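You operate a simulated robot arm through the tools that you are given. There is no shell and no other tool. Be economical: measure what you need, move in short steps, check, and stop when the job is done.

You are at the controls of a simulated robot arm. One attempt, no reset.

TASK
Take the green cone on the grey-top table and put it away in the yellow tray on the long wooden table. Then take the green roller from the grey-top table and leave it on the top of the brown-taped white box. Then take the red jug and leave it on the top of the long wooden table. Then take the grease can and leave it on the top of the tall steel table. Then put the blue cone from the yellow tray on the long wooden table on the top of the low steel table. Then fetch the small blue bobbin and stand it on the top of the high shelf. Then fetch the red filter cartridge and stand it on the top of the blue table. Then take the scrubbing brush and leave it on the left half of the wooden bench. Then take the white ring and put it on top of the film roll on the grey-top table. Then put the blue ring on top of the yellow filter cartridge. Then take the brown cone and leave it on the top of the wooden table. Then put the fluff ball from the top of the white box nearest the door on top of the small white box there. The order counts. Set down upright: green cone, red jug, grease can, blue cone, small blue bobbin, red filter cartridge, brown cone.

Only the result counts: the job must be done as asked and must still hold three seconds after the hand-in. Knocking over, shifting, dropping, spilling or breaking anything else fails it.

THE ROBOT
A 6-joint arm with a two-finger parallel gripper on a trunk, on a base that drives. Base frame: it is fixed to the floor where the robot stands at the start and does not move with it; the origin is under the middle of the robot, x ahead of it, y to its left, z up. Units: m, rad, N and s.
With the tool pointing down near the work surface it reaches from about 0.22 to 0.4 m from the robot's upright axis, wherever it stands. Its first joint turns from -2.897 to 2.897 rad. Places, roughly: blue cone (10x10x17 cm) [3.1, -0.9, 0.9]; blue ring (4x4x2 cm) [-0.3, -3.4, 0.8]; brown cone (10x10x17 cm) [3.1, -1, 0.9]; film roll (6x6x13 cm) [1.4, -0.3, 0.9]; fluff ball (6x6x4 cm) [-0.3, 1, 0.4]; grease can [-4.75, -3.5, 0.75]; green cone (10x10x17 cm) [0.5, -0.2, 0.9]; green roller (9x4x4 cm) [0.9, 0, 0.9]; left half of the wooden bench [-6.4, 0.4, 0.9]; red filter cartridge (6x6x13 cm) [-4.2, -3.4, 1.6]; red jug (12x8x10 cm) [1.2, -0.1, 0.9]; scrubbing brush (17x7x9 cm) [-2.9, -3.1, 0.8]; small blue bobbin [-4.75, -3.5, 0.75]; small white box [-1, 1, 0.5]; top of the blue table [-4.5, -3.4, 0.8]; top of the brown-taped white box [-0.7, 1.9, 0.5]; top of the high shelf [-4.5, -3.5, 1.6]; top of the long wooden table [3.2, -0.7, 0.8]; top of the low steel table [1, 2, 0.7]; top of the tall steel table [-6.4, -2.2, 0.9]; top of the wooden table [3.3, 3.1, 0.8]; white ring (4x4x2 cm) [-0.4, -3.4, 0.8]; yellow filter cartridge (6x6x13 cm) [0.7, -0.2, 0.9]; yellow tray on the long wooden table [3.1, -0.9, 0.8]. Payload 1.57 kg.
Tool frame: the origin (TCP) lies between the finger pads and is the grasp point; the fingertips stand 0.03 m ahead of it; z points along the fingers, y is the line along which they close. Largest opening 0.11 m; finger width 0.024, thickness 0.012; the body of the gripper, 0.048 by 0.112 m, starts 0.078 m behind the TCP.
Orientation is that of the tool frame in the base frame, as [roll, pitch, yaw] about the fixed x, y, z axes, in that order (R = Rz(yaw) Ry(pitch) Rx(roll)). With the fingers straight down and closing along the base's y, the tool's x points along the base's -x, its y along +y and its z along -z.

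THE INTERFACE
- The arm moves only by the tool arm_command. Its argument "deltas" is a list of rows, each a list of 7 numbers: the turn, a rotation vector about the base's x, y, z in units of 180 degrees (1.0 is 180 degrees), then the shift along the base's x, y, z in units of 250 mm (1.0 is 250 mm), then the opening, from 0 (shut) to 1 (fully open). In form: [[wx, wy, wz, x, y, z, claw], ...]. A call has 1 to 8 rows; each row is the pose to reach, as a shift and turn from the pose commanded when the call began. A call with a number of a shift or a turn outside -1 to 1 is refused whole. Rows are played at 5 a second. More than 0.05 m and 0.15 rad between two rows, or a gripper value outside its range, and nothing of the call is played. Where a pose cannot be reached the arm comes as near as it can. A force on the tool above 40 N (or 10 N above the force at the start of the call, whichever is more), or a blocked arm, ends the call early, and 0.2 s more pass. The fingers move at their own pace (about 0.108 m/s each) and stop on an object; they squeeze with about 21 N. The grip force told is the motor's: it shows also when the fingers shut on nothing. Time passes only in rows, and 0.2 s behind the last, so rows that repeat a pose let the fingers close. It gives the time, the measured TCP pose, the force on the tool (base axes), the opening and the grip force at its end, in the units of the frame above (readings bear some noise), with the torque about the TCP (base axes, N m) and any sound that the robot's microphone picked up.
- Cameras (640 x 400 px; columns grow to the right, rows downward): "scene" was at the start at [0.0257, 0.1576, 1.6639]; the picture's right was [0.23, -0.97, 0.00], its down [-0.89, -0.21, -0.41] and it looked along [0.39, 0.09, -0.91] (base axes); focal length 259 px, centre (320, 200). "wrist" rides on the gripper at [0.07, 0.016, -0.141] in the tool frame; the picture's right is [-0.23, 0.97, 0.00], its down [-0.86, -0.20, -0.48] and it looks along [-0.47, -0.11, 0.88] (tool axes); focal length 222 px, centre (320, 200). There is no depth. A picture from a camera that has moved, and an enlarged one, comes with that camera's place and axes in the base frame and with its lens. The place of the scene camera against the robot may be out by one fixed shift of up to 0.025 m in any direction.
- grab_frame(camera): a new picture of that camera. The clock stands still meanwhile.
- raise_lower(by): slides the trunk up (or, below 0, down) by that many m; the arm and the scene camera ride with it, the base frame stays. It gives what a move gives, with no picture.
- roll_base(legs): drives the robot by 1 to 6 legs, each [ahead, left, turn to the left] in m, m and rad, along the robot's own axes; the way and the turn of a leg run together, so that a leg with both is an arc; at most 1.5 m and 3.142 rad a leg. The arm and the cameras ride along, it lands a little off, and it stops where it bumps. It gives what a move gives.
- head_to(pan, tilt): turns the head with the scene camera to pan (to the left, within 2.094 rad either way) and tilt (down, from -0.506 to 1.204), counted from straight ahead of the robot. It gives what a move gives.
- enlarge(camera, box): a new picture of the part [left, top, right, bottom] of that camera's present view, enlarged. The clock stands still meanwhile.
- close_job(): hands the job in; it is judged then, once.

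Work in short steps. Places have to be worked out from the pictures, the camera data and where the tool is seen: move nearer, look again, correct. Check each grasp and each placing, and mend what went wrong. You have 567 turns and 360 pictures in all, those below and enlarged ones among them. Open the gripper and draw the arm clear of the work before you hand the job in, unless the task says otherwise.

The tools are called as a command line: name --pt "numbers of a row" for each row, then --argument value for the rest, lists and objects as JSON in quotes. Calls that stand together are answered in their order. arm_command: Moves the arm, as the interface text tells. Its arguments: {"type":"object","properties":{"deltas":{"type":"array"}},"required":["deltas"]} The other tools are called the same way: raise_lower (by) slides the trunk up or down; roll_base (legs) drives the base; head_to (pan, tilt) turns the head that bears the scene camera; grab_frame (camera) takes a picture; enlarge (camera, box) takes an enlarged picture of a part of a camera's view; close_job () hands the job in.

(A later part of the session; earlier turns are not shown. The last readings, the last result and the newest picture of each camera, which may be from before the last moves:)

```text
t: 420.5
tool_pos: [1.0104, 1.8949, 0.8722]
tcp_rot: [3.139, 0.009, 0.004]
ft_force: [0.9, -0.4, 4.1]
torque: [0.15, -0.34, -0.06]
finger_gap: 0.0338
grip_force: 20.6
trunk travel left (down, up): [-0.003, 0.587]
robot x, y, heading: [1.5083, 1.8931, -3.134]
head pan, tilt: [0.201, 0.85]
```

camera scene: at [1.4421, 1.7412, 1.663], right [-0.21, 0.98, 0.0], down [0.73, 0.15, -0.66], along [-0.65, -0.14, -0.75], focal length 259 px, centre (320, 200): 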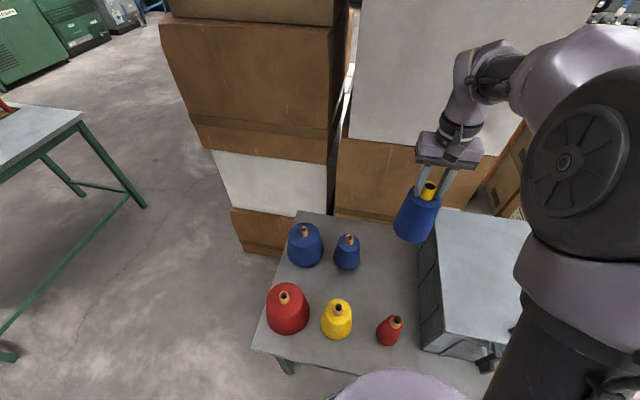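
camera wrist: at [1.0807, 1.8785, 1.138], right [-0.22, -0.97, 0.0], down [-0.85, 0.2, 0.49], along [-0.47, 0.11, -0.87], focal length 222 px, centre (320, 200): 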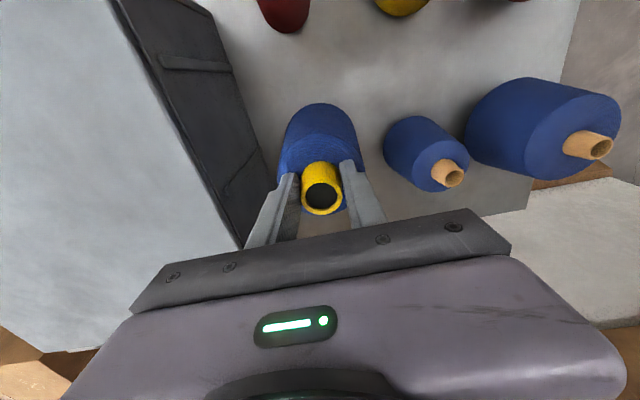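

Contact. I open and rise.

arm_command --pt "0 0 0 0 0 -0.006 0" --pt "0 0 0 0 0 -0.004 0.45" --pt "0 0 0 0 0 0 0.5" --pt "0 0 0 0 0 0.08 0.5" --pt "0 0 0 0 0 0.22 0.5" --pt "0 0 0 0 0 0.4 0.5" --pt "0 0 0 0 0 0.6 0.5"

raise_lower --by 0.15

grab_frame --camera "wrist"

```text
t: 422.1
tool_pos: [1.0109, 1.8972, 1.0207]
tcp_rot: [3.139, 0.007, 0.004]
ft_force: [-0.2, 0.0, 0.4]
torque: [-0.03, -0.02, 0.0]
finger_gap: 0.055
grip_force: 0.1
trunk travel left (down, up): [-0.003, 0.587]
robot x, y, heading: [1.508, 1.893, -3.137]
head pan, tilt: [0.201, 0.85]
```

```text
t: 423.8
tool_pos: [1.0115, 1.8961, 1.1695]
tcp_rot: [3.139, 0.009, 0.004]
ft_force: [0.2, -0.1, 0.2]
torque: [0.03, -0.03, 0.02]
finger_gap: 0.0549
grip_force: 0.0
trunk travel left (down, up): [-0.153, 0.437]
robot x, y, heading: [1.5106, 1.894, -3.132]
head pan, tilt: [0.201, 0.85]
```

```text
273 pictures are left
camera wrist: at [1.0826, 1.8795, 1.3112], right [-0.22, -0.97, 0.0], down [-0.85, 0.2, 0.49], along [-0.47, 0.11, -0.87], focal length 222 px, centre (320, 200)
```

wrist: 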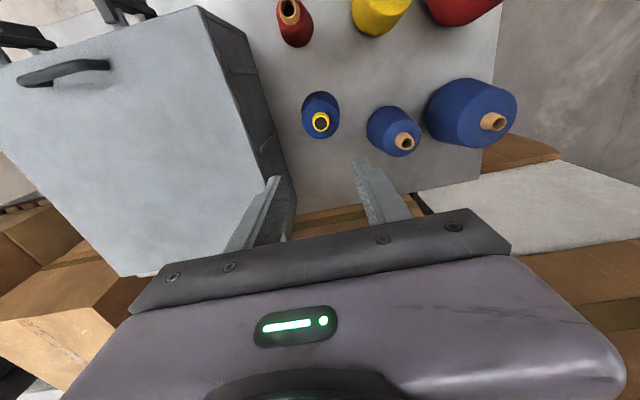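

Blue cone stands on the low steel table. Next, the small blue bobbin: back off, retract, drive south then west along y≈−1.9.

roll_base --legs '[[-0.42, 0, 0], [0, 1.3, 0], [0, 1.3, 0], [0, 1.2, 0]]'

arm_command --pt "0 0 0 0.15 0 0 0.5" --pt "0 0 0 0.3 0 0 0.5" --pt "0 0 0 0.4 0 0 0.5"

```text
t: 444.3
tool_pos: [1.3798, -1.8816, 1.1691]
tcp_rot: [-3.141, 0.009, -0.02]
ft_force: [0.2, -0.3, 0.9]
torque: [0.02, -0.03, -0.01]
finger_gap: 0.0553
grip_force: 0.0
trunk travel left (down, up): [-0.153, 0.437]
robot x, y, heading: [1.8771, -1.8967, 3.126]
head pan, tilt: [0.201, 0.85]
```

```text
t: 445.1
tool_pos: [1.4798, -1.882, 1.1686]
tcp_rot: [3.14, 0.012, -0.022]
ft_force: [-0.2, -0.9, -0.2]
torque: [-0.01, 0.0, -0.01]
finger_gap: 0.055
grip_force: 0.0
trunk travel left (down, up): [-0.153, 0.437]
robot x, y, heading: [1.8769, -1.8996, 3.123]
head pan, tilt: [0.201, 0.85]
```

roll_base --legs '[[0, 0, 0.018], [1.5, 0, 0], [1.5, 0, 0], [1.5, 0, 0], [1.5, 0, 0], [0.6, 0, 0]]'

```text
t: 476.8
tool_pos: [-5.0814, -1.7481, 1.1686]
tcp_rot: [3.139, 0.008, -0.009]
ft_force: [-0.1, -0.3, -0.5]
torque: [-0.02, -0.01, -0.03]
finger_gap: 0.0551
grip_force: 0.0
trunk travel left (down, up): [-0.153, 0.437]
robot x, y, heading: [-4.6815, -1.762, 3.133]
head pan, tilt: [0.201, 0.85]
```

roll_base --legs '[[0, 0, 1.58], [0.75, -0.14, 0]]'

head_to --pan -0.1 --tilt 0.7

enlarge --camera "scene" --box '[220, 90, 420, 240]'

```text
t: 484.8
tool_pos: [-4.831, -2.9089, 1.1684]
tcp_rot: [3.139, 0.008, 1.567]
ft_force: [0.3, 0.2, 0.6]
torque: [0.01, 0.03, -0.01]
finger_gap: 0.0549
grip_force: 0.1
trunk travel left (down, up): [-0.153, 0.437]
robot x, y, heading: [-4.822, -2.5087, -1.57]
head pan, tilt: [0.201, 0.85]
```

```text
t: 485.6
tool_pos: [-4.8313, -2.9078, 1.1685]
tcp_rot: [3.139, 0.01, 1.565]
ft_force: [0.2, 0.0, -0.1]
torque: [0.04, 0.01, -0.04]
finger_gap: 0.0553
grip_force: 0.1
trunk travel left (down, up): [-0.153, 0.437]
robot x, y, heading: [-4.8242, -2.5106, -1.571]
head pan, tilt: [-0.099, 0.7]
```

```text
2.67 times, centred on (320, 165) of scene
camera zoom: at [-4.703, -2.5713, 1.5752], right [-0.99, 0.1, 0.0], down [0.07, 0.64, -0.76], along [-0.08, -0.76, -0.64], focal length 690 px, centre (320, 293)
```

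zoom: 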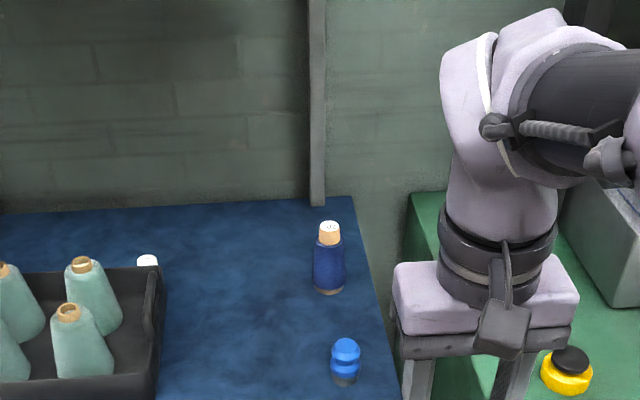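

Two blue objects stand here: a dark-blue wound spool with wooden ends, and a light-blue knob-like one. I zoom closer on both.

enlarge --camera "scene" --box '[305, 130, 345, 210]'

```text
5.00 times, centred on (325, 170) of scene
camera zoom: at [-4.703, -2.5713, 1.5752], right [-0.99, 0.1, 0.0], down [0.07, 0.64, -0.76], along [-0.08, -0.76, -0.64], focal length 1294 px, centre (295, 350)
```

zoom: 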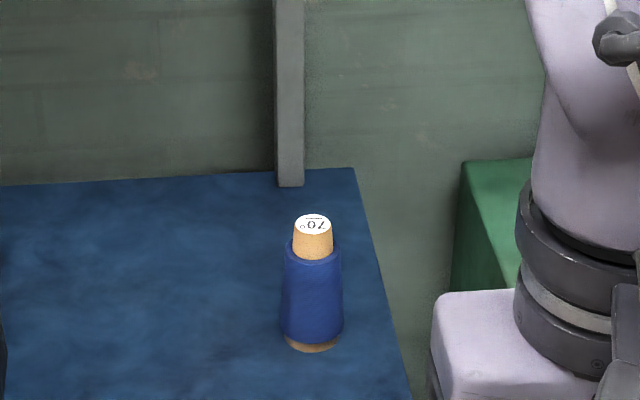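

enlarge --camera "scene" --box '[305, 170, 345, 220]'

```text
8.00 times, centred on (325, 195) of scene
camera zoom: at [-4.703, -2.5713, 1.5752], right [-0.99, 0.1, 0.0], down [0.07, 0.64, -0.76], along [-0.08, -0.76, -0.64], focal length 2071 px, centre (280, 240)
```

zoom: 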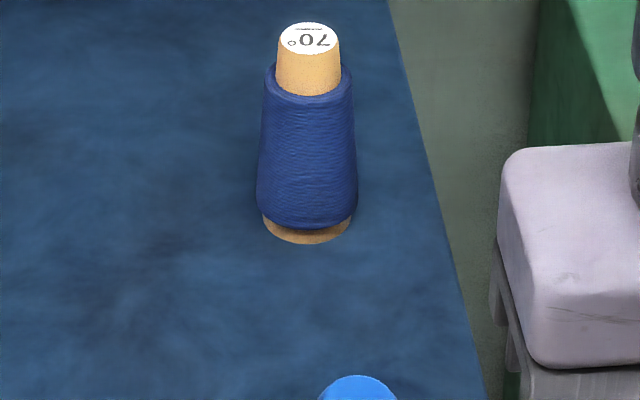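

enlarge --camera "scene" --box '[312, 205, 348, 245]'

```text
10.00 times, centred on (330, 225) of scene
camera zoom: at [-4.703, -2.5713, 1.5752], right [-0.99, 0.1, 0.0], down [0.07, 0.64, -0.76], along [-0.08, -0.76, -0.64], focal length 2589 px, centre (220, -50)
```

zoom: 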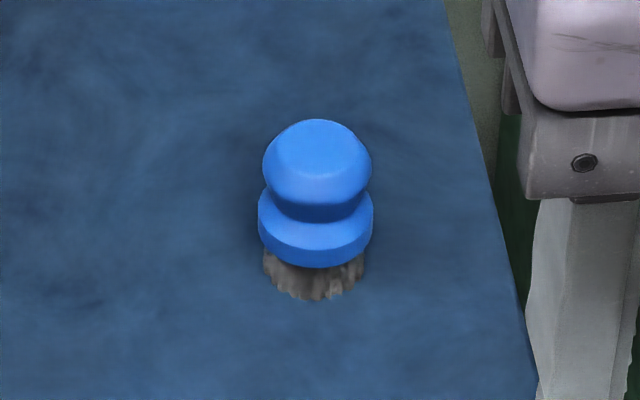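

The light-blue one is a brush; the dark-blue wound spool is the bobbin, at ≈(−4.818,−3.507), ~14 cm tall. I lower the trunk to pass under the shelf, drive in, and look.

raise_lower --by -0.145

roll_base --legs '[[0.44, 0, 0]]'

grab_frame --camera "wrist"

head_to --pan -0.1 --tilt 0.0

grab_frame --camera "scene"

```text
t: 487.3
tool_pos: [-4.832, -2.9084, 1.0243]
tcp_rot: [3.14, 0.009, 1.566]
ft_force: [0.5, -0.4, 0.3]
torque: [0.03, 0.02, 0.0]
finger_gap: 0.0551
grip_force: 0.1
trunk travel left (down, up): [-0.008, 0.582]
robot x, y, heading: [-4.8234, -2.5102, -1.572]
head pan, tilt: [-0.099, 0.7]
```

```text
t: 490.0
tool_pos: [-4.83, -3.3568, 1.0243]
tcp_rot: [3.14, 0.009, 1.571]
ft_force: [0.4, 1.1, 0.8]
torque: [-0.03, -0.01, -0.05]
finger_gap: 0.055
grip_force: 0.0
trunk travel left (down, up): [-0.008, 0.582]
robot x, y, heading: [-4.8245, -2.9609, -1.566]
head pan, tilt: [-0.099, 0.7]
```

```text
268 pictures are left
camera wrist: at [-4.814, -3.2871, 1.1661], right [0.97, -0.23, 0.0], down [-0.2, -0.85, 0.49], along [-0.11, -0.47, -0.87], focal length 222 px, centre (320, 200)
```

wrist: 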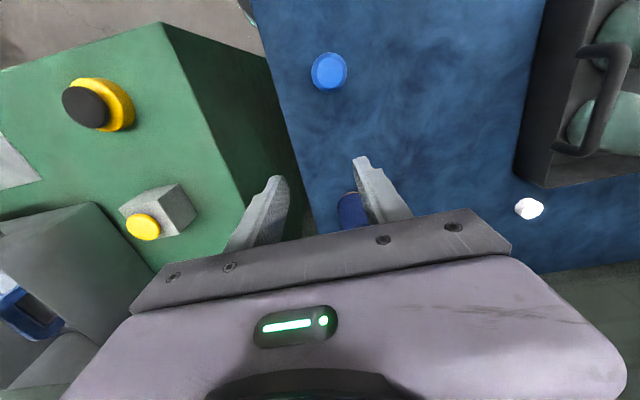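

```text
t: 491.1
tool_pos: [-4.8302, -3.3581, 1.0242]
tcp_rot: [3.14, 0.011, 1.57]
ft_force: [1.0, -0.2, 0.0]
torque: [0.01, -0.01, 0.02]
finger_gap: 0.0552
grip_force: 0.0
trunk travel left (down, up): [-0.008, 0.582]
robot x, y, heading: [-4.8184, -2.9586, -1.57]
head pan, tilt: [-0.099, 0.0]
```

```text
267 pictures are left
camera scene: at [-4.7038, -3.0253, 1.494], right [-1.0, 0.1, 0.0], down [0.0, 0.0, -1.0], along [-0.1, -1.0, 0.0], focal length 259 px, centre (320, 200)
```

scene: 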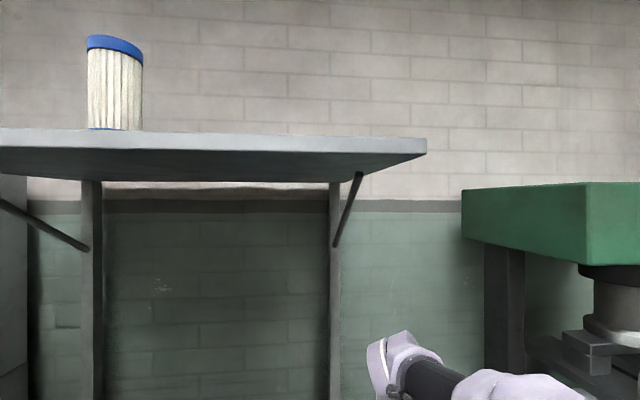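

Shelf: top ≈1.55, front edge y≈−3.27, right end x≈−4.83; the wrist passes well below it. I extend over the bobbin at this height.

arm_command --pt "0 0 0 0.03 -0.15 0 0.8" --pt "0 0 0 0.06 -0.3 0 0.9" --pt "0 0 0 0.096 -0.44 0 0.9" --pt "0 0 0 0.096 -0.44 0 0.9"

grab_frame --camera "wrist"

```text
t: 492.1
tool_pos: [-4.8064, -3.4676, 1.0232]
tcp_rot: [3.141, 0.009, 1.571]
ft_force: [0.0, 0.4, 0.0]
torque: [0.01, 0.02, -0.03]
finger_gap: 0.099
grip_force: 0.0
trunk travel left (down, up): [-0.008, 0.582]
robot x, y, heading: [-4.8241, -2.9601, -1.569]
head pan, tilt: [-0.099, 0.0]
```

```text
266 pictures are left
camera wrist: at [-4.7895, -3.3977, 1.1656], right [0.97, -0.23, 0.0], down [-0.2, -0.85, 0.49], along [-0.11, -0.47, -0.87], focal length 222 px, centre (320, 200)
```

wrist: 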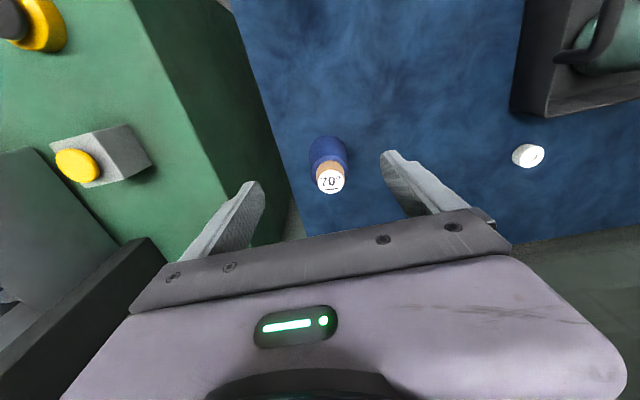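

Bobbin at (−4.801,−3.503), consistent. I move over it and descend to z≈0.87.

arm_command --pt "0 0 0 0.02 -0.14 0 0.9" --pt "0 0 0 0.02 -0.14 -0.15 0.9" --pt "0 0 0 0.02 -0.14 -0.3 0.9" --pt "0 0 0 0.02 -0.14 -0.45 0.9" --pt "0 0 0 0.02 -0.14 -0.6 0.9" --pt "0 0 0 0.02 -0.14 -0.6 0.9"

grab_frame --camera "wrist"

```text
t: 493.4
tool_pos: [-4.8033, -3.5017, 0.8716]
tcp_rot: [3.139, 0.011, 1.571]
ft_force: [-0.2, 0.9, -0.3]
torque: [0.0, 0.02, -0.03]
finger_gap: 0.0988
grip_force: 0.0
trunk travel left (down, up): [-0.008, 0.582]
robot x, y, heading: [-4.8225, -2.965, -1.569]
head pan, tilt: [-0.099, 0.0]
```

```text
265 pictures are left
camera wrist: at [-4.7869, -3.4314, 1.0135], right [0.97, -0.23, 0.0], down [-0.2, -0.85, 0.49], along [-0.11, -0.47, -0.87], focal length 222 px, centre (320, 200)
```

wrist: 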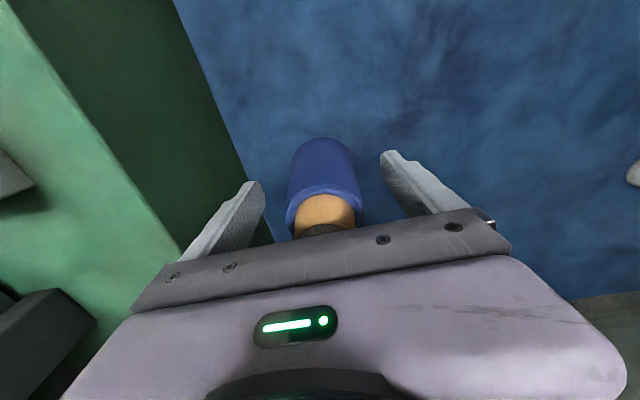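

Centred. I close and lift a little.

arm_command --pt "0 0 0 0 0 0 0.3" --pt "0 0 0 0 0 0 0" --pt "0 0 0 0 0 0 0" --pt "0 0 0 0 0 0 0"

arm_command --pt "0 0 0 0 0 0.03 0" --pt "0 0 0 0 0 0.08 0" --pt "0 0 0 0 0 0.15 0" --pt "0 0 0 0 0 0.25 0"

grab_frame --camera "wrist"

```text
t: 494.4
tool_pos: [-4.8028, -3.5009, 0.8719]
tcp_rot: [3.14, 0.009, 1.571]
ft_force: [0.7, -0.5, 0.0]
torque: [0.01, -0.03, 0.01]
finger_gap: 0.0551
grip_force: 21.2
trunk travel left (down, up): [-0.008, 0.582]
robot x, y, heading: [-4.822, -2.9605, -1.572]
head pan, tilt: [-0.099, 0.0]
```

```text
t: 495.4
tool_pos: [-4.8004, -3.502, 0.9346]
tcp_rot: [3.14, 0.011, 1.571]
ft_force: [0.2, -0.4, -1.3]
torque: [-0.01, 0.0, 0.0]
finger_gap: 0.0548
grip_force: 21.3
trunk travel left (down, up): [-0.008, 0.582]
robot x, y, heading: [-4.82, -2.9624, -1.572]
head pan, tilt: [-0.099, 0.0]
```

```text
264 pictures are left
camera wrist: at [-4.7848, -3.4312, 1.0775], right [0.97, -0.23, 0.0], down [-0.2, -0.85, 0.49], along [-0.11, -0.47, -0.87], focal length 222 px, centre (320, 200)
```

wrist: 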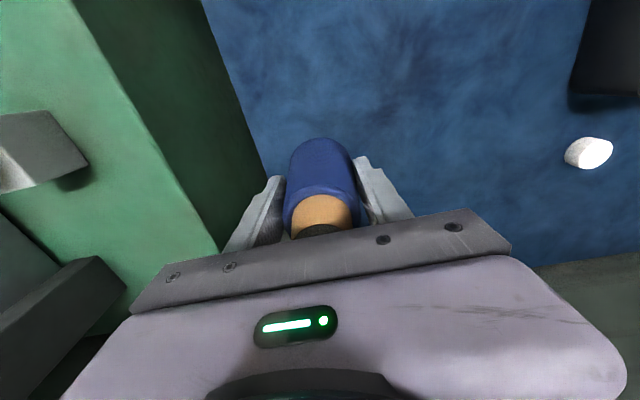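

Bobbin held (1.3 N). I retract from under the shelf, back off, then raise the trunk.

arm_command --pt "0 0 0 0 0.15 0.05 0" --pt "0 0 0 0 0.3 0.1 0" --pt "0 0 0 0 0.45 0.2 0" --pt "0 0 0 0 0.5 0.3 0"

roll_base --legs '[[-0.5, 0.12, 0]]'

raise_lower --by 0.58

head_to --pan 0.0 --tilt 0.5

grab_frame --camera "scene"

```text
t: 496.4
tool_pos: [-4.8019, -3.3753, 1.0108]
tcp_rot: [3.141, 0.012, 1.57]
ft_force: [-0.4, 0.1, -1.8]
torque: [-0.03, 0.0, 0.03]
finger_gap: 0.0549
grip_force: 21.2
trunk travel left (down, up): [-0.008, 0.582]
robot x, y, heading: [-4.8224, -2.9584, -1.572]
head pan, tilt: [-0.099, 0.0]
```

```text
t: 499.4
tool_pos: [-4.6799, -2.8791, 1.0108]
tcp_rot: [3.14, 0.01, 1.579]
ft_force: [0.1, -0.8, -2.0]
torque: [0.0, -0.02, 0.01]
finger_gap: 0.0549
grip_force: 20.8
trunk travel left (down, up): [-0.008, 0.582]
robot x, y, heading: [-4.7012, -2.4606, -1.56]
head pan, tilt: [-0.099, 0.0]
```

```text
refused: 0.58 is not a number from -0.4 to 0.4
```

```text
t: 500.4
tool_pos: [-4.6804, -2.8795, 1.0112]
tcp_rot: [3.14, 0.01, 1.579]
ft_force: [0.0, -0.2, -1.3]
torque: [0.04, 0.0, 0.02]
finger_gap: 0.0549
grip_force: 20.8
trunk travel left (down, up): [-0.008, 0.582]
robot x, y, heading: [-4.705, -2.4619, -1.559]
head pan, tilt: [0.0, 0.499]
```

```text
263 pictures are left
camera scene: at [-4.5766, -2.5289, 1.448], right [-1.0, -0.01, 0.0], down [0.0, 0.48, -0.88], along [0.01, -0.88, -0.48], focal length 259 px, centre (320, 200)
```

scene: 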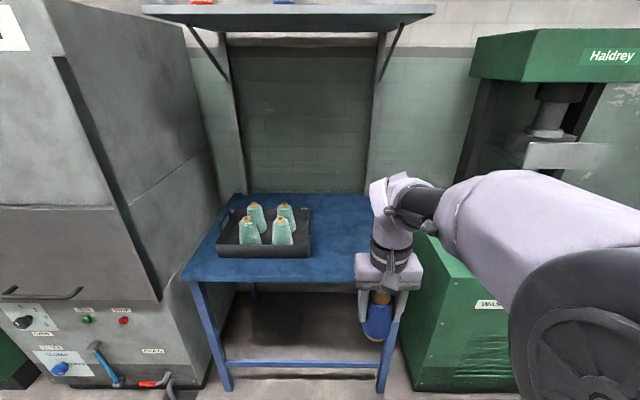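

The trunk takes at most 0.4 per call; I raise it in two calls and look.

raise_lower --by 0.3

raise_lower --by 0.28

grab_frame --camera "scene"

```text
t: 503.4
tool_pos: [-4.68, -2.8789, 1.3105]
tcp_rot: [3.141, 0.008, 1.581]
ft_force: [-0.3, 0.3, -1.0]
torque: [0.01, -0.05, 0.0]
finger_gap: 0.0549
grip_force: 20.6
trunk travel left (down, up): [-0.308, 0.282]
robot x, y, heading: [-4.7043, -2.4598, -1.567]
head pan, tilt: [0.0, 0.499]
```

```text
t: 506.2
tool_pos: [-4.6794, -2.8802, 1.5907]
tcp_rot: [3.14, 0.009, 1.58]
ft_force: [-1.0, -0.3, -0.9]
torque: [0.04, 0.02, 0.01]
finger_gap: 0.0549
grip_force: 21.3
trunk travel left (down, up): [-0.588, 0.002]
robot x, y, heading: [-4.709, -2.4624, -1.563]
head pan, tilt: [0.0, 0.499]
```

```text
262 pictures are left
camera scene: at [-4.5766, -2.529, 2.0278], right [-1.0, -0.01, 0.0], down [0.0, 0.48, -0.88], along [0.01, -0.88, -0.48], focal length 259 px, centre (320, 200)
```

scene: 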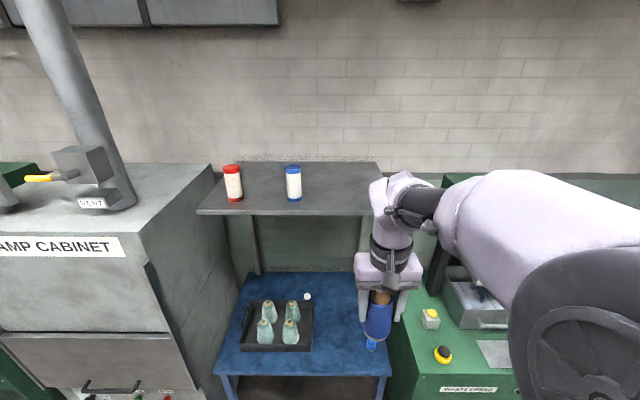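

Shelf top ≈1.56, front edge ≈−3.3, cartridges at x≈−4.25 (red) and −4.47 (blue). Target for the bobbin (−4.66,−3.42). I raise the TCP and drive in.

arm_command --pt "0 0 0 0 0 0.15 0" --pt "0 0 0 0 0 0.3 0" --pt "0 0 0 0 0 0.45 0" --pt "0 0 0 0 0 0.45 0"

roll_base --legs '[[0.48, 0, 0]]'

grab_frame --camera "scene"

grab_frame --camera "wrist"

```text
t: 507.2
tool_pos: [-4.6798, -2.8819, 1.7036]
tcp_rot: [3.141, 0.009, 1.579]
ft_force: [0.0, -0.8, -1.7]
torque: [0.04, 0.0, 0.01]
finger_gap: 0.0548
grip_force: 21.2
trunk travel left (down, up): [-0.588, 0.002]
robot x, y, heading: [-4.7055, -2.4633, -1.56]
head pan, tilt: [0.0, 0.499]
```

```text
t: 510.0
tool_pos: [-4.6726, -3.3512, 1.7044]
tcp_rot: [3.14, 0.01, 1.585]
ft_force: [0.0, -0.3, -2.2]
torque: [-0.01, -0.02, -0.04]
finger_gap: 0.0548
grip_force: 20.9
trunk travel left (down, up): [-0.588, 0.002]
robot x, y, heading: [-4.6983, -2.931, -1.56]
head pan, tilt: [0.0, 0.499]
```

```text
261 pictures are left
camera scene: at [-4.5707, -2.9974, 2.028], right [-1.0, -0.01, 0.0], down [-0.01, 0.48, -0.88], along [0.01, -0.88, -0.48], focal length 259 px, centre (320, 200)
```

scene: 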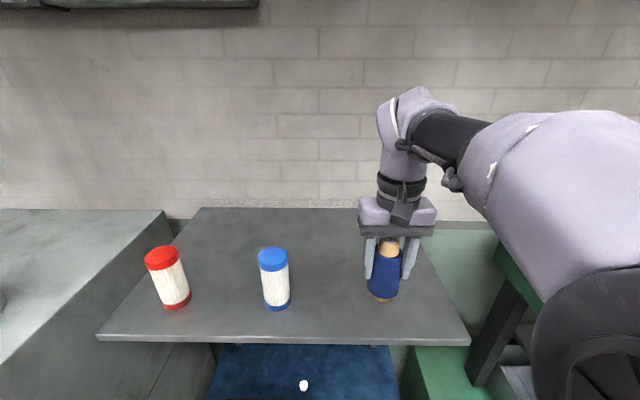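

```text
260 pictures are left
camera wrist: at [-4.6565, -3.2805, 1.8465], right [0.98, -0.21, 0.0], down [-0.19, -0.85, 0.49], along [-0.1, -0.48, -0.87], focal length 222 px, centre (320, 200)
```

wrist: 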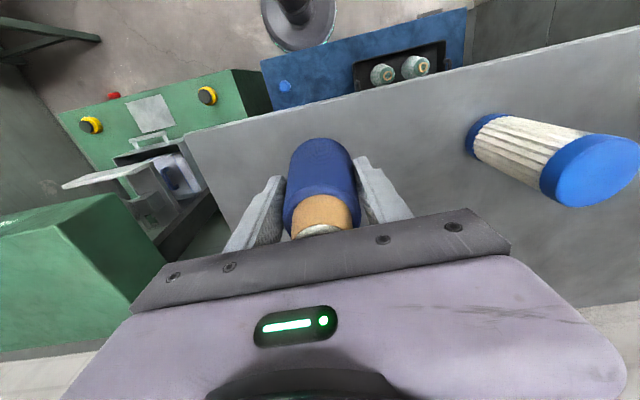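

Over the shelf with good clearance. I extend to y≈−3.42 and lower gently.

arm_command --pt "0 0 0 0 -0.15 0 0" --pt "0 0 0 0 -0.28 0 0" --pt "0 0 0 0 -0.28 -0.08 0" --pt "0 0 0 0 -0.28 -0.16 0" --pt "0 0 0 0 -0.28 -0.19 0" --pt "0 0 0 0 -0.28 -0.21 0" --pt "0 0 0 0 -0.28 -0.23 0" --pt "0 0 0 0 -0.28 -0.25 0"

```text
t: 511.8
tool_pos: [-4.6719, -3.4222, 1.6417]
tcp_rot: [3.14, 0.01, 1.585]
ft_force: [0.4, -0.4, -1.5]
torque: [0.01, -0.03, -0.01]
finger_gap: 0.0549
grip_force: 21.1
trunk travel left (down, up): [-0.588, 0.002]
robot x, y, heading: [-4.7035, -2.9319, -1.555]
head pan, tilt: [0.0, 0.499]
```

arm_command --pt "0 0 0 0 0 -0.015 0" --pt "0 0 0 0 0 -0.03 0" --pt "0 0 0 0 0 -0.045 0" --pt "0 0 0 0 0 -0.06 0" --pt "0 0 0 0 0 -0.075 0" --pt "0 0 0 0 0 -0.09 0"

```text
t: 513.2
tool_pos: [-4.6719, -3.4183, 1.62]
tcp_rot: [3.14, 0.013, 1.585]
ft_force: [0.4, -0.2, 21.0]
torque: [-0.12, -0.03, 0.01]
finger_gap: 0.0567
grip_force: 21.1
trunk travel left (down, up): [-0.588, 0.002]
robot x, y, heading: [-4.6969, -2.929, -1.557]
head pan, tilt: [0.0, 0.499]
```

Standing contact. I open and rise.

arm_command --pt "0 0 0 0 0 0.01 0" --pt "0 0 0 0 0 0.012 0.6" --pt "0 0 0 0 0 0.012 0.8" --pt "0 0 0 0 0 0.012 0.8" --pt "0 0 0 0 0 0.1 0.8" --pt "0 0 0 0 0 0.25 0.8" --pt "0 0 0 0 0 0.4 0.8" --pt "0 0 0 0 0 0.55 0.8"

grab_frame --camera "wrist"

```text
t: 515.0
tool_pos: [-4.6739, -3.422, 1.7567]
tcp_rot: [3.14, 0.011, 1.583]
ft_force: [0.7, 0.4, 0.2]
torque: [0.03, 0.01, -0.02]
finger_gap: 0.0882
grip_force: 0.0
trunk travel left (down, up): [-0.588, 0.002]
robot x, y, heading: [-4.7018, -2.9329, -1.559]
head pan, tilt: [0.0, 0.499]
```

```text
259 pictures are left
camera wrist: at [-4.658, -3.3502, 1.8989], right [0.98, -0.21, 0.0], down [-0.19, -0.85, 0.49], along [-0.1, -0.48, -0.87], focal length 222 px, centre (320, 200)
```

wrist: 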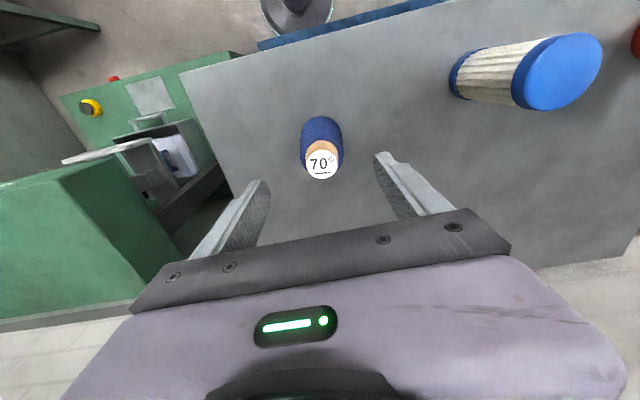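

Bobbin stands on the shelf. Next the red cartridge: I move the base left 0.25 (TCP stays above everything on the shelf) and look.

roll_base --legs '[[0, 0.27, -0.01]]'

grab_frame --camera "wrist"

grab_frame --camera "scene"

```text
t: 516.9
tool_pos: [-4.4136, -3.4181, 1.7561]
tcp_rot: [3.141, 0.01, 1.573]
ft_force: [0.1, 1.4, -0.6]
torque: [-0.01, 0.01, -0.04]
finger_gap: 0.088
grip_force: 0.1
trunk travel left (down, up): [-0.588, 0.002]
robot x, y, heading: [-4.4314, -2.9296, -1.572]
head pan, tilt: [0.0, 0.499]
```

```text
258 pictures are left
camera wrist: at [-4.3979, -3.3483, 1.8985], right [0.97, -0.22, 0.0], down [-0.2, -0.85, 0.49], along [-0.11, -0.47, -0.87], focal length 222 px, centre (320, 200)
```

wrist: 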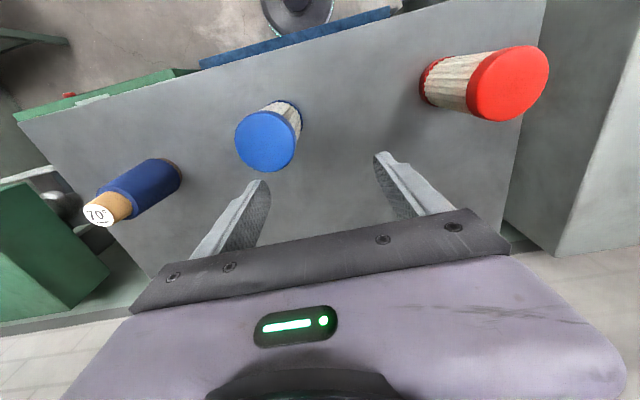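

```text
257 pictures are left
camera scene: at [-4.3066, -2.9969, 2.028], right [-1.0, 0.0, 0.0], down [0.0, 0.48, -0.88], along [0.0, -0.88, -0.48], focal length 259 px, centre (320, 200)
```

scene: 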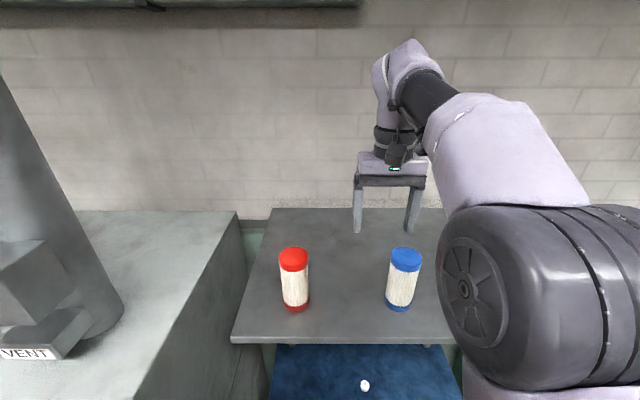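

Red cartridge ≈(−4.242,−3.390), top ≈1.673. I move over it at height, then look.

arm_command --pt "0 0 0 0.18 0.03 0 0.95" --pt "0 0 0 0.36 0.06 0 0.95" --pt "0 0 0 0.53 0.09 0 0.95" --pt "0 0 0 0.686 0.112 0 0.95" --pt "0 0 0 0.686 0.112 0 0.95"

grab_frame --camera "wrist"

```text
t: 518.1
tool_pos: [-4.2431, -3.3915, 1.7555]
tcp_rot: [3.141, 0.01, 1.572]
ft_force: [-0.5, 0.1, -0.1]
torque: [0.0, -0.02, 0.0]
finger_gap: 0.1045
grip_force: 0.1
trunk travel left (down, up): [-0.588, 0.002]
robot x, y, heading: [-4.4309, -2.9321, -1.566]
head pan, tilt: [0.0, 0.499]
```

```text
256 pictures are left
camera wrist: at [-4.227, -3.3201, 1.8975], right [0.97, -0.22, 0.0], down [-0.2, -0.85, 0.49], along [-0.11, -0.47, -0.87], focal length 222 px, centre (320, 200)
```

wrist: 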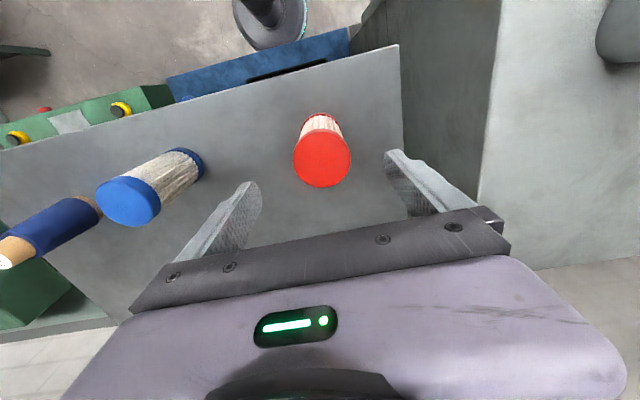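

Perfectly aligned. I descend and grip.

arm_command --pt "0 0 0 0 0 -0.15 0.95" --pt "0 0 0 0 0 -0.3 0.95" --pt "0 0 0 0 0 -0.45 0.95" --pt "0 0 0 0 0 -0.54 0.95" --pt "0 0 0 0 0 -0.54 0.3" --pt "0 0 0 0 0 -0.54 0" --pt "0 0 0 0 0 -0.54 0" --pt "0 0 0 0 0 -0.54 0"

arm_command --pt "0 0 0 0 0 0.03 0" --pt "0 0 0 0 0 0.1 0" --pt "0 0 0 0 0 0.2 0" --pt "0 0 0 0 0 0.32 0" --pt "0 0 0 0 0 0.45 0"

grab_frame --camera "wrist"

```text
t: 519.9
tool_pos: [-4.243, -3.3883, 1.6208]
tcp_rot: [3.14, 0.007, 1.574]
ft_force: [0.5, 0.5, 0.4]
torque: [-0.03, 0.01, 0.02]
finger_gap: 0.057
grip_force: 20.9
trunk travel left (down, up): [-0.588, 0.002]
robot x, y, heading: [-4.434, -2.928, -1.568]
head pan, tilt: [0.0, 0.499]
```

```text
t: 521.1
tool_pos: [-4.2421, -3.3912, 1.7334]
tcp_rot: [3.14, 0.009, 1.574]
ft_force: [-0.7, 0.0, -1.8]
torque: [0.0, -0.01, -0.02]
finger_gap: 0.0572
grip_force: 21.0
trunk travel left (down, up): [-0.588, 0.002]
robot x, y, heading: [-4.4331, -2.925, -1.57]
head pan, tilt: [0.0, 0.499]
```

```text
255 pictures are left
camera wrist: at [-4.2261, -3.3207, 1.8757], right [0.97, -0.22, 0.0], down [-0.2, -0.85, 0.49], along [-0.11, -0.47, -0.87], focal length 222 px, centre (320, 200)
```

wrist: 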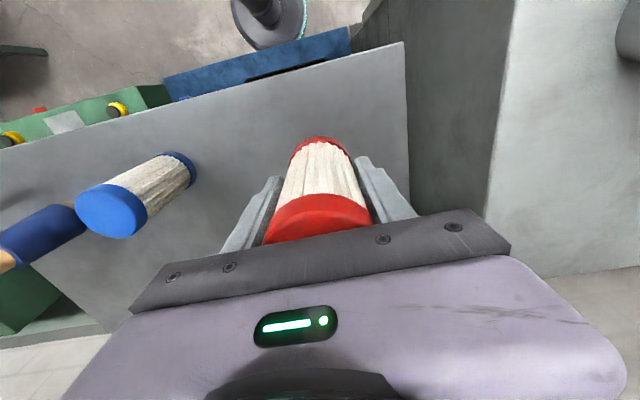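

Held. I back off, centre the arm, and lower the trunk.

roll_base --legs '[[-0.5, 0, 0]]'

arm_command --pt "0 0 0 -0.18 0.05 0 0" --pt "0 0 0 -0.36 0.1 0 0" --pt "0 0 0 -0.54 0.15 0 0" --pt "0 0 0 -0.7 0.2 0 0"

raise_lower --by -0.4

raise_lower --by -0.18

roll_base --legs '[[0, -0.27, 0]]'

```text
t: 524.0
tool_pos: [-4.2453, -2.901, 1.7343]
tcp_rot: [3.14, 0.009, 1.573]
ft_force: [0.5, 0.1, -1.9]
torque: [-0.03, -0.01, 0.02]
finger_gap: 0.0571
grip_force: 21.3
trunk travel left (down, up): [-0.588, 0.002]
robot x, y, heading: [-4.4335, -2.4406, -1.571]
head pan, tilt: [0.0, 0.499]
```

```text
t: 525.0
tool_pos: [-4.423, -2.8528, 1.7328]
tcp_rot: [3.137, 0.01, 1.573]
ft_force: [-0.8, 0.0, -1.9]
torque: [-0.02, -0.05, 0.01]
finger_gap: 0.0573
grip_force: 21.1
trunk travel left (down, up): [-0.588, 0.002]
robot x, y, heading: [-4.4353, -2.438, -1.567]
head pan, tilt: [0.0, 0.499]
```

```text
t: 528.8
tool_pos: [-4.4198, -2.8534, 1.3333]
tcp_rot: [3.141, 0.008, 1.574]
ft_force: [0.5, 0.4, -1.6]
torque: [0.01, 0.04, 0.01]
finger_gap: 0.057
grip_force: 21.1
trunk travel left (down, up): [-0.188, 0.402]
robot x, y, heading: [-4.4331, -2.4421, -1.565]
head pan, tilt: [0.0, 0.499]
```

```text
t: 530.8
tool_pos: [-4.4208, -2.8528, 1.1534]
tcp_rot: [3.139, 0.009, 1.574]
ft_force: [-0.3, -0.2, -1.9]
torque: [0.03, -0.04, 0.01]
finger_gap: 0.057
grip_force: 21.2
trunk travel left (down, up): [-0.008, 0.582]
robot x, y, heading: [-4.4372, -2.4415, -1.569]
head pan, tilt: [0.0, 0.499]
```

```text
t: 532.8
tool_pos: [-4.6904, -2.8539, 1.1531]
tcp_rot: [3.137, 0.008, 1.575]
ft_force: [0.1, 0.4, -1.9]
torque: [0.0, -0.02, 0.0]
finger_gap: 0.0573
grip_force: 20.6
trunk travel left (down, up): [-0.008, 0.582]
robot x, y, heading: [-4.7043, -2.4434, -1.569]
head pan, tilt: [0.0, 0.499]
```

arm_command --pt "0 0 0 0 0 -0.15 0" --pt "0 0 0 0 0 -0.3 0" --pt "0 0 0 0 0 -0.4 0"

roll_base --legs '[[0.5, 0, 0]]'

grab_frame --camera "wrist"

```text
t: 533.6
tool_pos: [-4.6889, -2.8549, 1.0522]
tcp_rot: [3.139, 0.01, 1.573]
ft_force: [-0.5, -0.7, -1.1]
torque: [0.0, 0.01, -0.01]
finger_gap: 0.0571
grip_force: 21.5
trunk travel left (down, up): [-0.008, 0.582]
robot x, y, heading: [-4.7085, -2.4381, -1.567]
head pan, tilt: [0.0, 0.499]
```

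```text
t: 536.5
tool_pos: [-4.6899, -3.3515, 1.0519]
tcp_rot: [3.139, 0.01, 1.567]
ft_force: [-0.2, 0.0, -1.5]
torque: [0.02, -0.03, 0.0]
finger_gap: 0.057
grip_force: 20.9
trunk travel left (down, up): [-0.008, 0.582]
robot x, y, heading: [-4.7037, -2.9408, -1.576]
head pan, tilt: [0.0, 0.499]
```

```text
254 pictures are left
camera wrist: at [-4.6739, -3.2812, 1.1935], right [0.97, -0.23, 0.0], down [-0.2, -0.85, 0.49], along [-0.11, -0.47, -0.87], focal length 222 px, centre (320, 200)
```

wrist: 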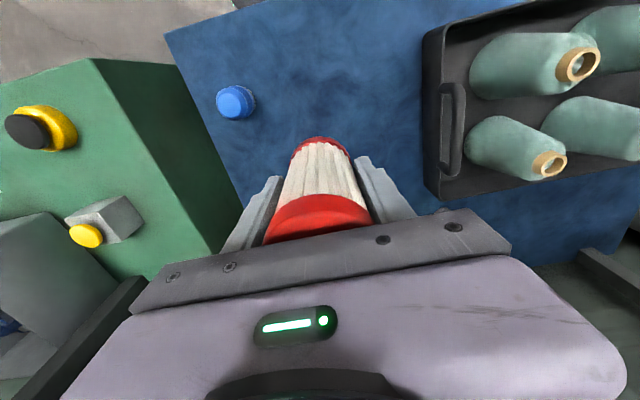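

Free landing spot between brush and tray. I lower.

arm_command --pt "0 0 0 0 0 -0.18 0" --pt "0 0 0 0 0 -0.36 0" --pt "0 0 0 0 0 -0.54 0" --pt "0 0 0 0 0 -0.66 0" --pt "0 0 0 0 0 -0.7 0" --pt "0 0 0 0 0 -0.72 0" --pt "0 0 0 0 0 -0.74 0"

arm_command --pt "0 0 0 0 0 -0.015 0" --pt "0 0 0 0 0 -0.03 0" --pt "0 0 0 0 0 -0.045 0" --pt "0 0 0 0 0 -0.06 0"

```text
t: 538.1
tool_pos: [-4.6902, -3.3511, 0.8672]
tcp_rot: [3.139, 0.009, 1.567]
ft_force: [-0.1, -0.3, -1.4]
torque: [0.02, -0.01, 0.01]
finger_gap: 0.0573
grip_force: 21.6
trunk travel left (down, up): [-0.008, 0.582]
robot x, y, heading: [-4.7057, -2.939, -1.573]
head pan, tilt: [0.0, 0.499]
```

```text
t: 539.1
tool_pos: [-4.6903, -3.3522, 0.8529]
tcp_rot: [3.139, 0.012, 1.57]
ft_force: [3.1, -2.7, 16.9]
torque: [-0.05, -0.34, -0.02]
finger_gap: 0.0573
grip_force: 21.0
trunk travel left (down, up): [-0.008, 0.582]
robot x, y, heading: [-4.7047, -2.9411, -1.576]
head pan, tilt: [0.0, 0.499]
```

Contact. I release and rise.

arm_command --pt "0 0 0 0 0 0.008 0" --pt "0 0 0 0 0 0.01 0.65" --pt "0 0 0 0 0 0.01 0.85" --pt "0 0 0 0 0 0.01 0.85" --pt "0 0 0 0 0 0.12 0.85" --pt "0 0 0 0 0 0.3 0.85" --pt "0 0 0 0 0 0.48 0.85" --pt "0 0 0 0 0 0.66 0.85"

grab_frame --camera "wrist"

```text
t: 540.9
tool_pos: [-4.6914, -3.35, 1.0194]
tcp_rot: [3.14, 0.011, 1.57]
ft_force: [-0.1, 0.9, 0.7]
torque: [0.02, -0.01, 0.03]
finger_gap: 0.0935
grip_force: 0.2
trunk travel left (down, up): [-0.008, 0.582]
robot x, y, heading: [-4.7045, -2.9393, -1.574]
head pan, tilt: [0.0, 0.499]
```

```text
253 pictures are left
camera wrist: at [-4.6736, -3.28, 1.1621], right [0.97, -0.23, 0.0], down [-0.2, -0.85, 0.49], along [-0.11, -0.47, -0.87], focal length 222 px, centre (320, 200)
```

wrist: 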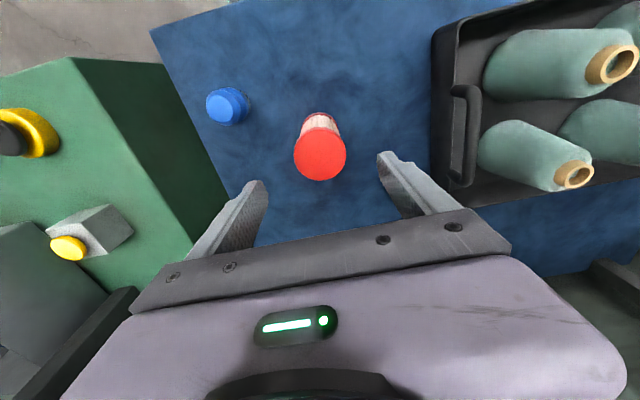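

Red cartridge stands on the blue table. Next the scrubbing brush on the green lint filter's shelf: back off and sidestep left to x≈−2.9.

roll_base --legs '[[-0.6, 0, 0], [0, 1.4, 0]]'

raise_lower --by 0.15

head_to --pan 0.4 --tilt 0.6

grab_frame --camera "scene"

```text
t: 550.7
tool_pos: [-3.308, -2.7439, 1.0196]
tcp_rot: [3.138, 0.01, 1.588]
ft_force: [-0.6, 0.0, -0.5]
torque: [0.04, 0.0, 0.0]
finger_gap: 0.0939
grip_force: 0.0
trunk travel left (down, up): [-0.008, 0.582]
robot x, y, heading: [-3.3319, -2.3304, -1.55]
head pan, tilt: [0.0, 0.499]
```

```text
t: 552.5
tool_pos: [-3.3079, -2.744, 1.1698]
tcp_rot: [3.139, 0.009, 1.589]
ft_force: [0.2, -0.3, -0.6]
torque: [0.0, -0.01, 0.01]
finger_gap: 0.0933
grip_force: 0.1
trunk travel left (down, up): [-0.158, 0.432]
robot x, y, heading: [-3.3312, -2.3337, -1.552]
head pan, tilt: [0.0, 0.499]
```

```text
t: 553.4
tool_pos: [-3.3078, -2.7445, 1.1688]
tcp_rot: [3.139, 0.01, 1.587]
ft_force: [-0.6, 0.2, 0.0]
torque: [0.03, 0.01, -0.01]
finger_gap: 0.0936
grip_force: 0.1
trunk travel left (down, up): [-0.158, 0.432]
robot x, y, heading: [-3.3318, -2.3283, -1.547]
head pan, tilt: [0.4, 0.6]
```

```text
252 pictures are left
camera scene: at [-3.1681, -2.387, 1.5889], right [-0.91, -0.4, 0.0], down [-0.23, 0.52, -0.83], along [0.33, -0.75, -0.56], focal length 259 px, centre (320, 200)
```

scene: 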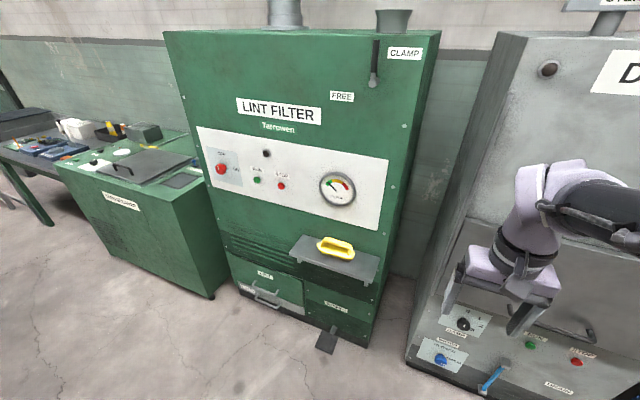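

Brush at ≈(−2.92,−3.16). I move in front of it, keeping clear of the pedal.

roll_base --legs '[[0, 0, -0.022], [0.3, 0.4, 0]]'

head_to --pan 0.0 --tilt 0.9

grab_frame --camera "scene"

grab_frame --camera "wrist"

```text
t: 556.6
tool_pos: [-2.9134, -3.0431, 1.1681]
tcp_rot: [3.141, 0.009, 1.564]
ft_force: [0.6, -0.5, 0.2]
torque: [0.0, 0.01, 0.0]
finger_gap: 0.0934
grip_force: 0.2
trunk travel left (down, up): [-0.158, 0.432]
robot x, y, heading: [-2.9324, -2.6292, -1.575]
head pan, tilt: [0.4, 0.6]
```

```text
t: 557.5
tool_pos: [-2.9145, -3.0417, 1.1691]
tcp_rot: [3.14, 0.008, 1.563]
ft_force: [0.0, 0.3, 0.0]
torque: [0.0, -0.03, -0.02]
finger_gap: 0.0936
grip_force: 0.1
trunk travel left (down, up): [-0.158, 0.432]
robot x, y, heading: [-2.9266, -2.6312, -1.578]
head pan, tilt: [0.0, 0.901]
```

```text
251 pictures are left
camera scene: at [-2.8005, -2.6831, 1.5641], right [-1.0, 0.01, 0.0], down [0.01, 0.78, -0.62], along [0.0, -0.62, -0.78], focal length 259 px, centre (320, 200)
```

scene: 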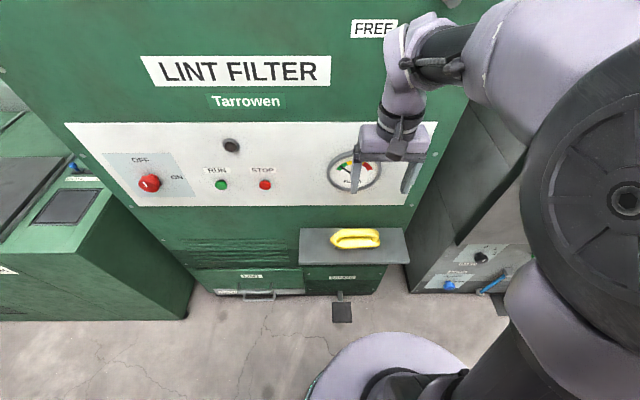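

```text
250 pictures are left
camera wrist: at [-2.8978, -2.9719, 1.3115], right [0.97, -0.23, 0.0], down [-0.21, -0.85, 0.49], along [-0.11, -0.47, -0.87], focal length 222 px, centre (320, 200)
```

wrist: 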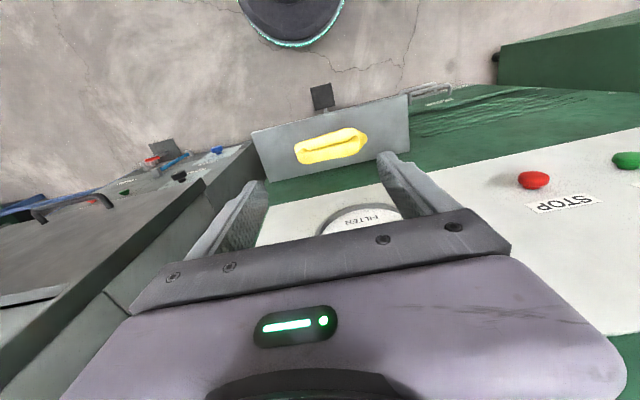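

enlarge --camera "scene" --box '[290, 210, 420, 280]'

enlarge --camera "wrist" --box '[240, 80, 420, 200]'

```text
4.92 times, centred on (355, 245) of scene
camera zoom: at [-2.8005, -2.6831, 1.5641], right [-1.0, 0.01, 0.0], down [0.01, 0.78, -0.62], along [0.0, -0.62, -0.78], focal length 1274 px, centre (148, -22)
```

zoom: 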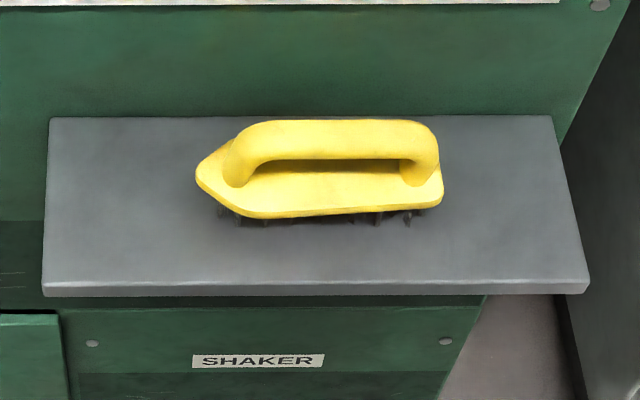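

```text
3.33 times, centred on (330, 140) of wrist
camera zoom: at [-2.8978, -2.9719, 1.3115], right [0.97, -0.23, 0.0], down [-0.21, -0.85, 0.49], along [-0.11, -0.47, -0.87], focal length 740 px, centre (287, 400)
```

zoom: 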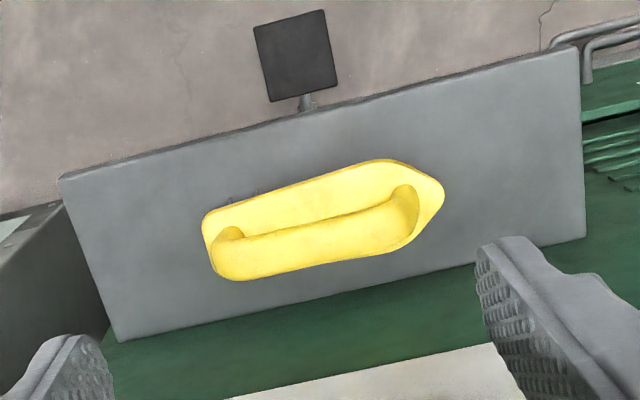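

The brush has a handle bar along x, centre ≈(−2.898,−3.112), z≈0.84. I drive 0.1 ahead and turn the wrist +90° to close across the handle.

roll_base --legs '[[0.09, 0, 0.006]]'

arm_command --pt "0 0 0.045 0 0.03 0 0.7" --pt "0 0 0.09 0 0.06 0 0.7" --pt "0 0 0.135 0 0.08 0 0.7" --pt "0 0 0.18 0 0.08 0 0.7" --pt "0 0 0.225 0 0.08 0 0.7" --pt "0 0 0.27 0 0.08 0 0.7" --pt "0 0 0.315 0 0.08 0 0.7" --pt "0 0 0.36 0 0.08 0 0.7"

arm_command --pt "0 0 0.045 0 0 0 0.7" --pt "0 0 0.09 0 0 0 0.7" --pt "0 0 0.14 0 0 0 0.7" --pt "0 0 0.14 0 0 0 0.7"

grab_frame --camera "wrist"

```text
t: 558.6
tool_pos: [-2.9121, -3.1327, 1.1695]
tcp_rot: [3.14, 0.011, 1.569]
ft_force: [-0.2, 0.0, 0.3]
torque: [0.0, 0.02, 0.03]
finger_gap: 0.0934
grip_force: 0.0
trunk travel left (down, up): [-0.158, 0.432]
robot x, y, heading: [-2.9278, -2.7226, -1.573]
head pan, tilt: [0.0, 0.901]
```

```text
t: 560.4
tool_pos: [-2.9134, -3.1122, 1.1705]
tcp_rot: [3.14, 0.01, 2.701]
ft_force: [0.2, 0.0, -0.4]
torque: [-0.03, 0.04, 0.01]
finger_gap: 0.0772
grip_force: 0.0
trunk travel left (down, up): [-0.158, 0.432]
robot x, y, heading: [-2.9241, -2.7185, -1.571]
head pan, tilt: [0.0, 0.901]
```

```text
refused: row 3 steps farther than a row can; nothing moved
```

```text
247 pictures are left
camera wrist: at [-2.97, -3.0684, 1.3117], right [0.62, 0.78, 0.0], down [0.68, -0.54, 0.49], along [0.38, -0.3, -0.87], focal length 222 px, centre (320, 200)
```

wrist: 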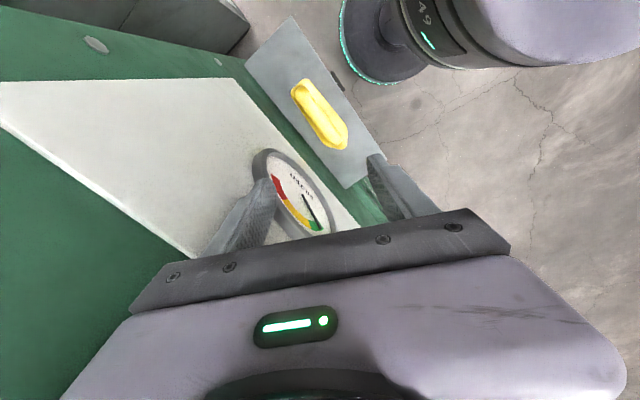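

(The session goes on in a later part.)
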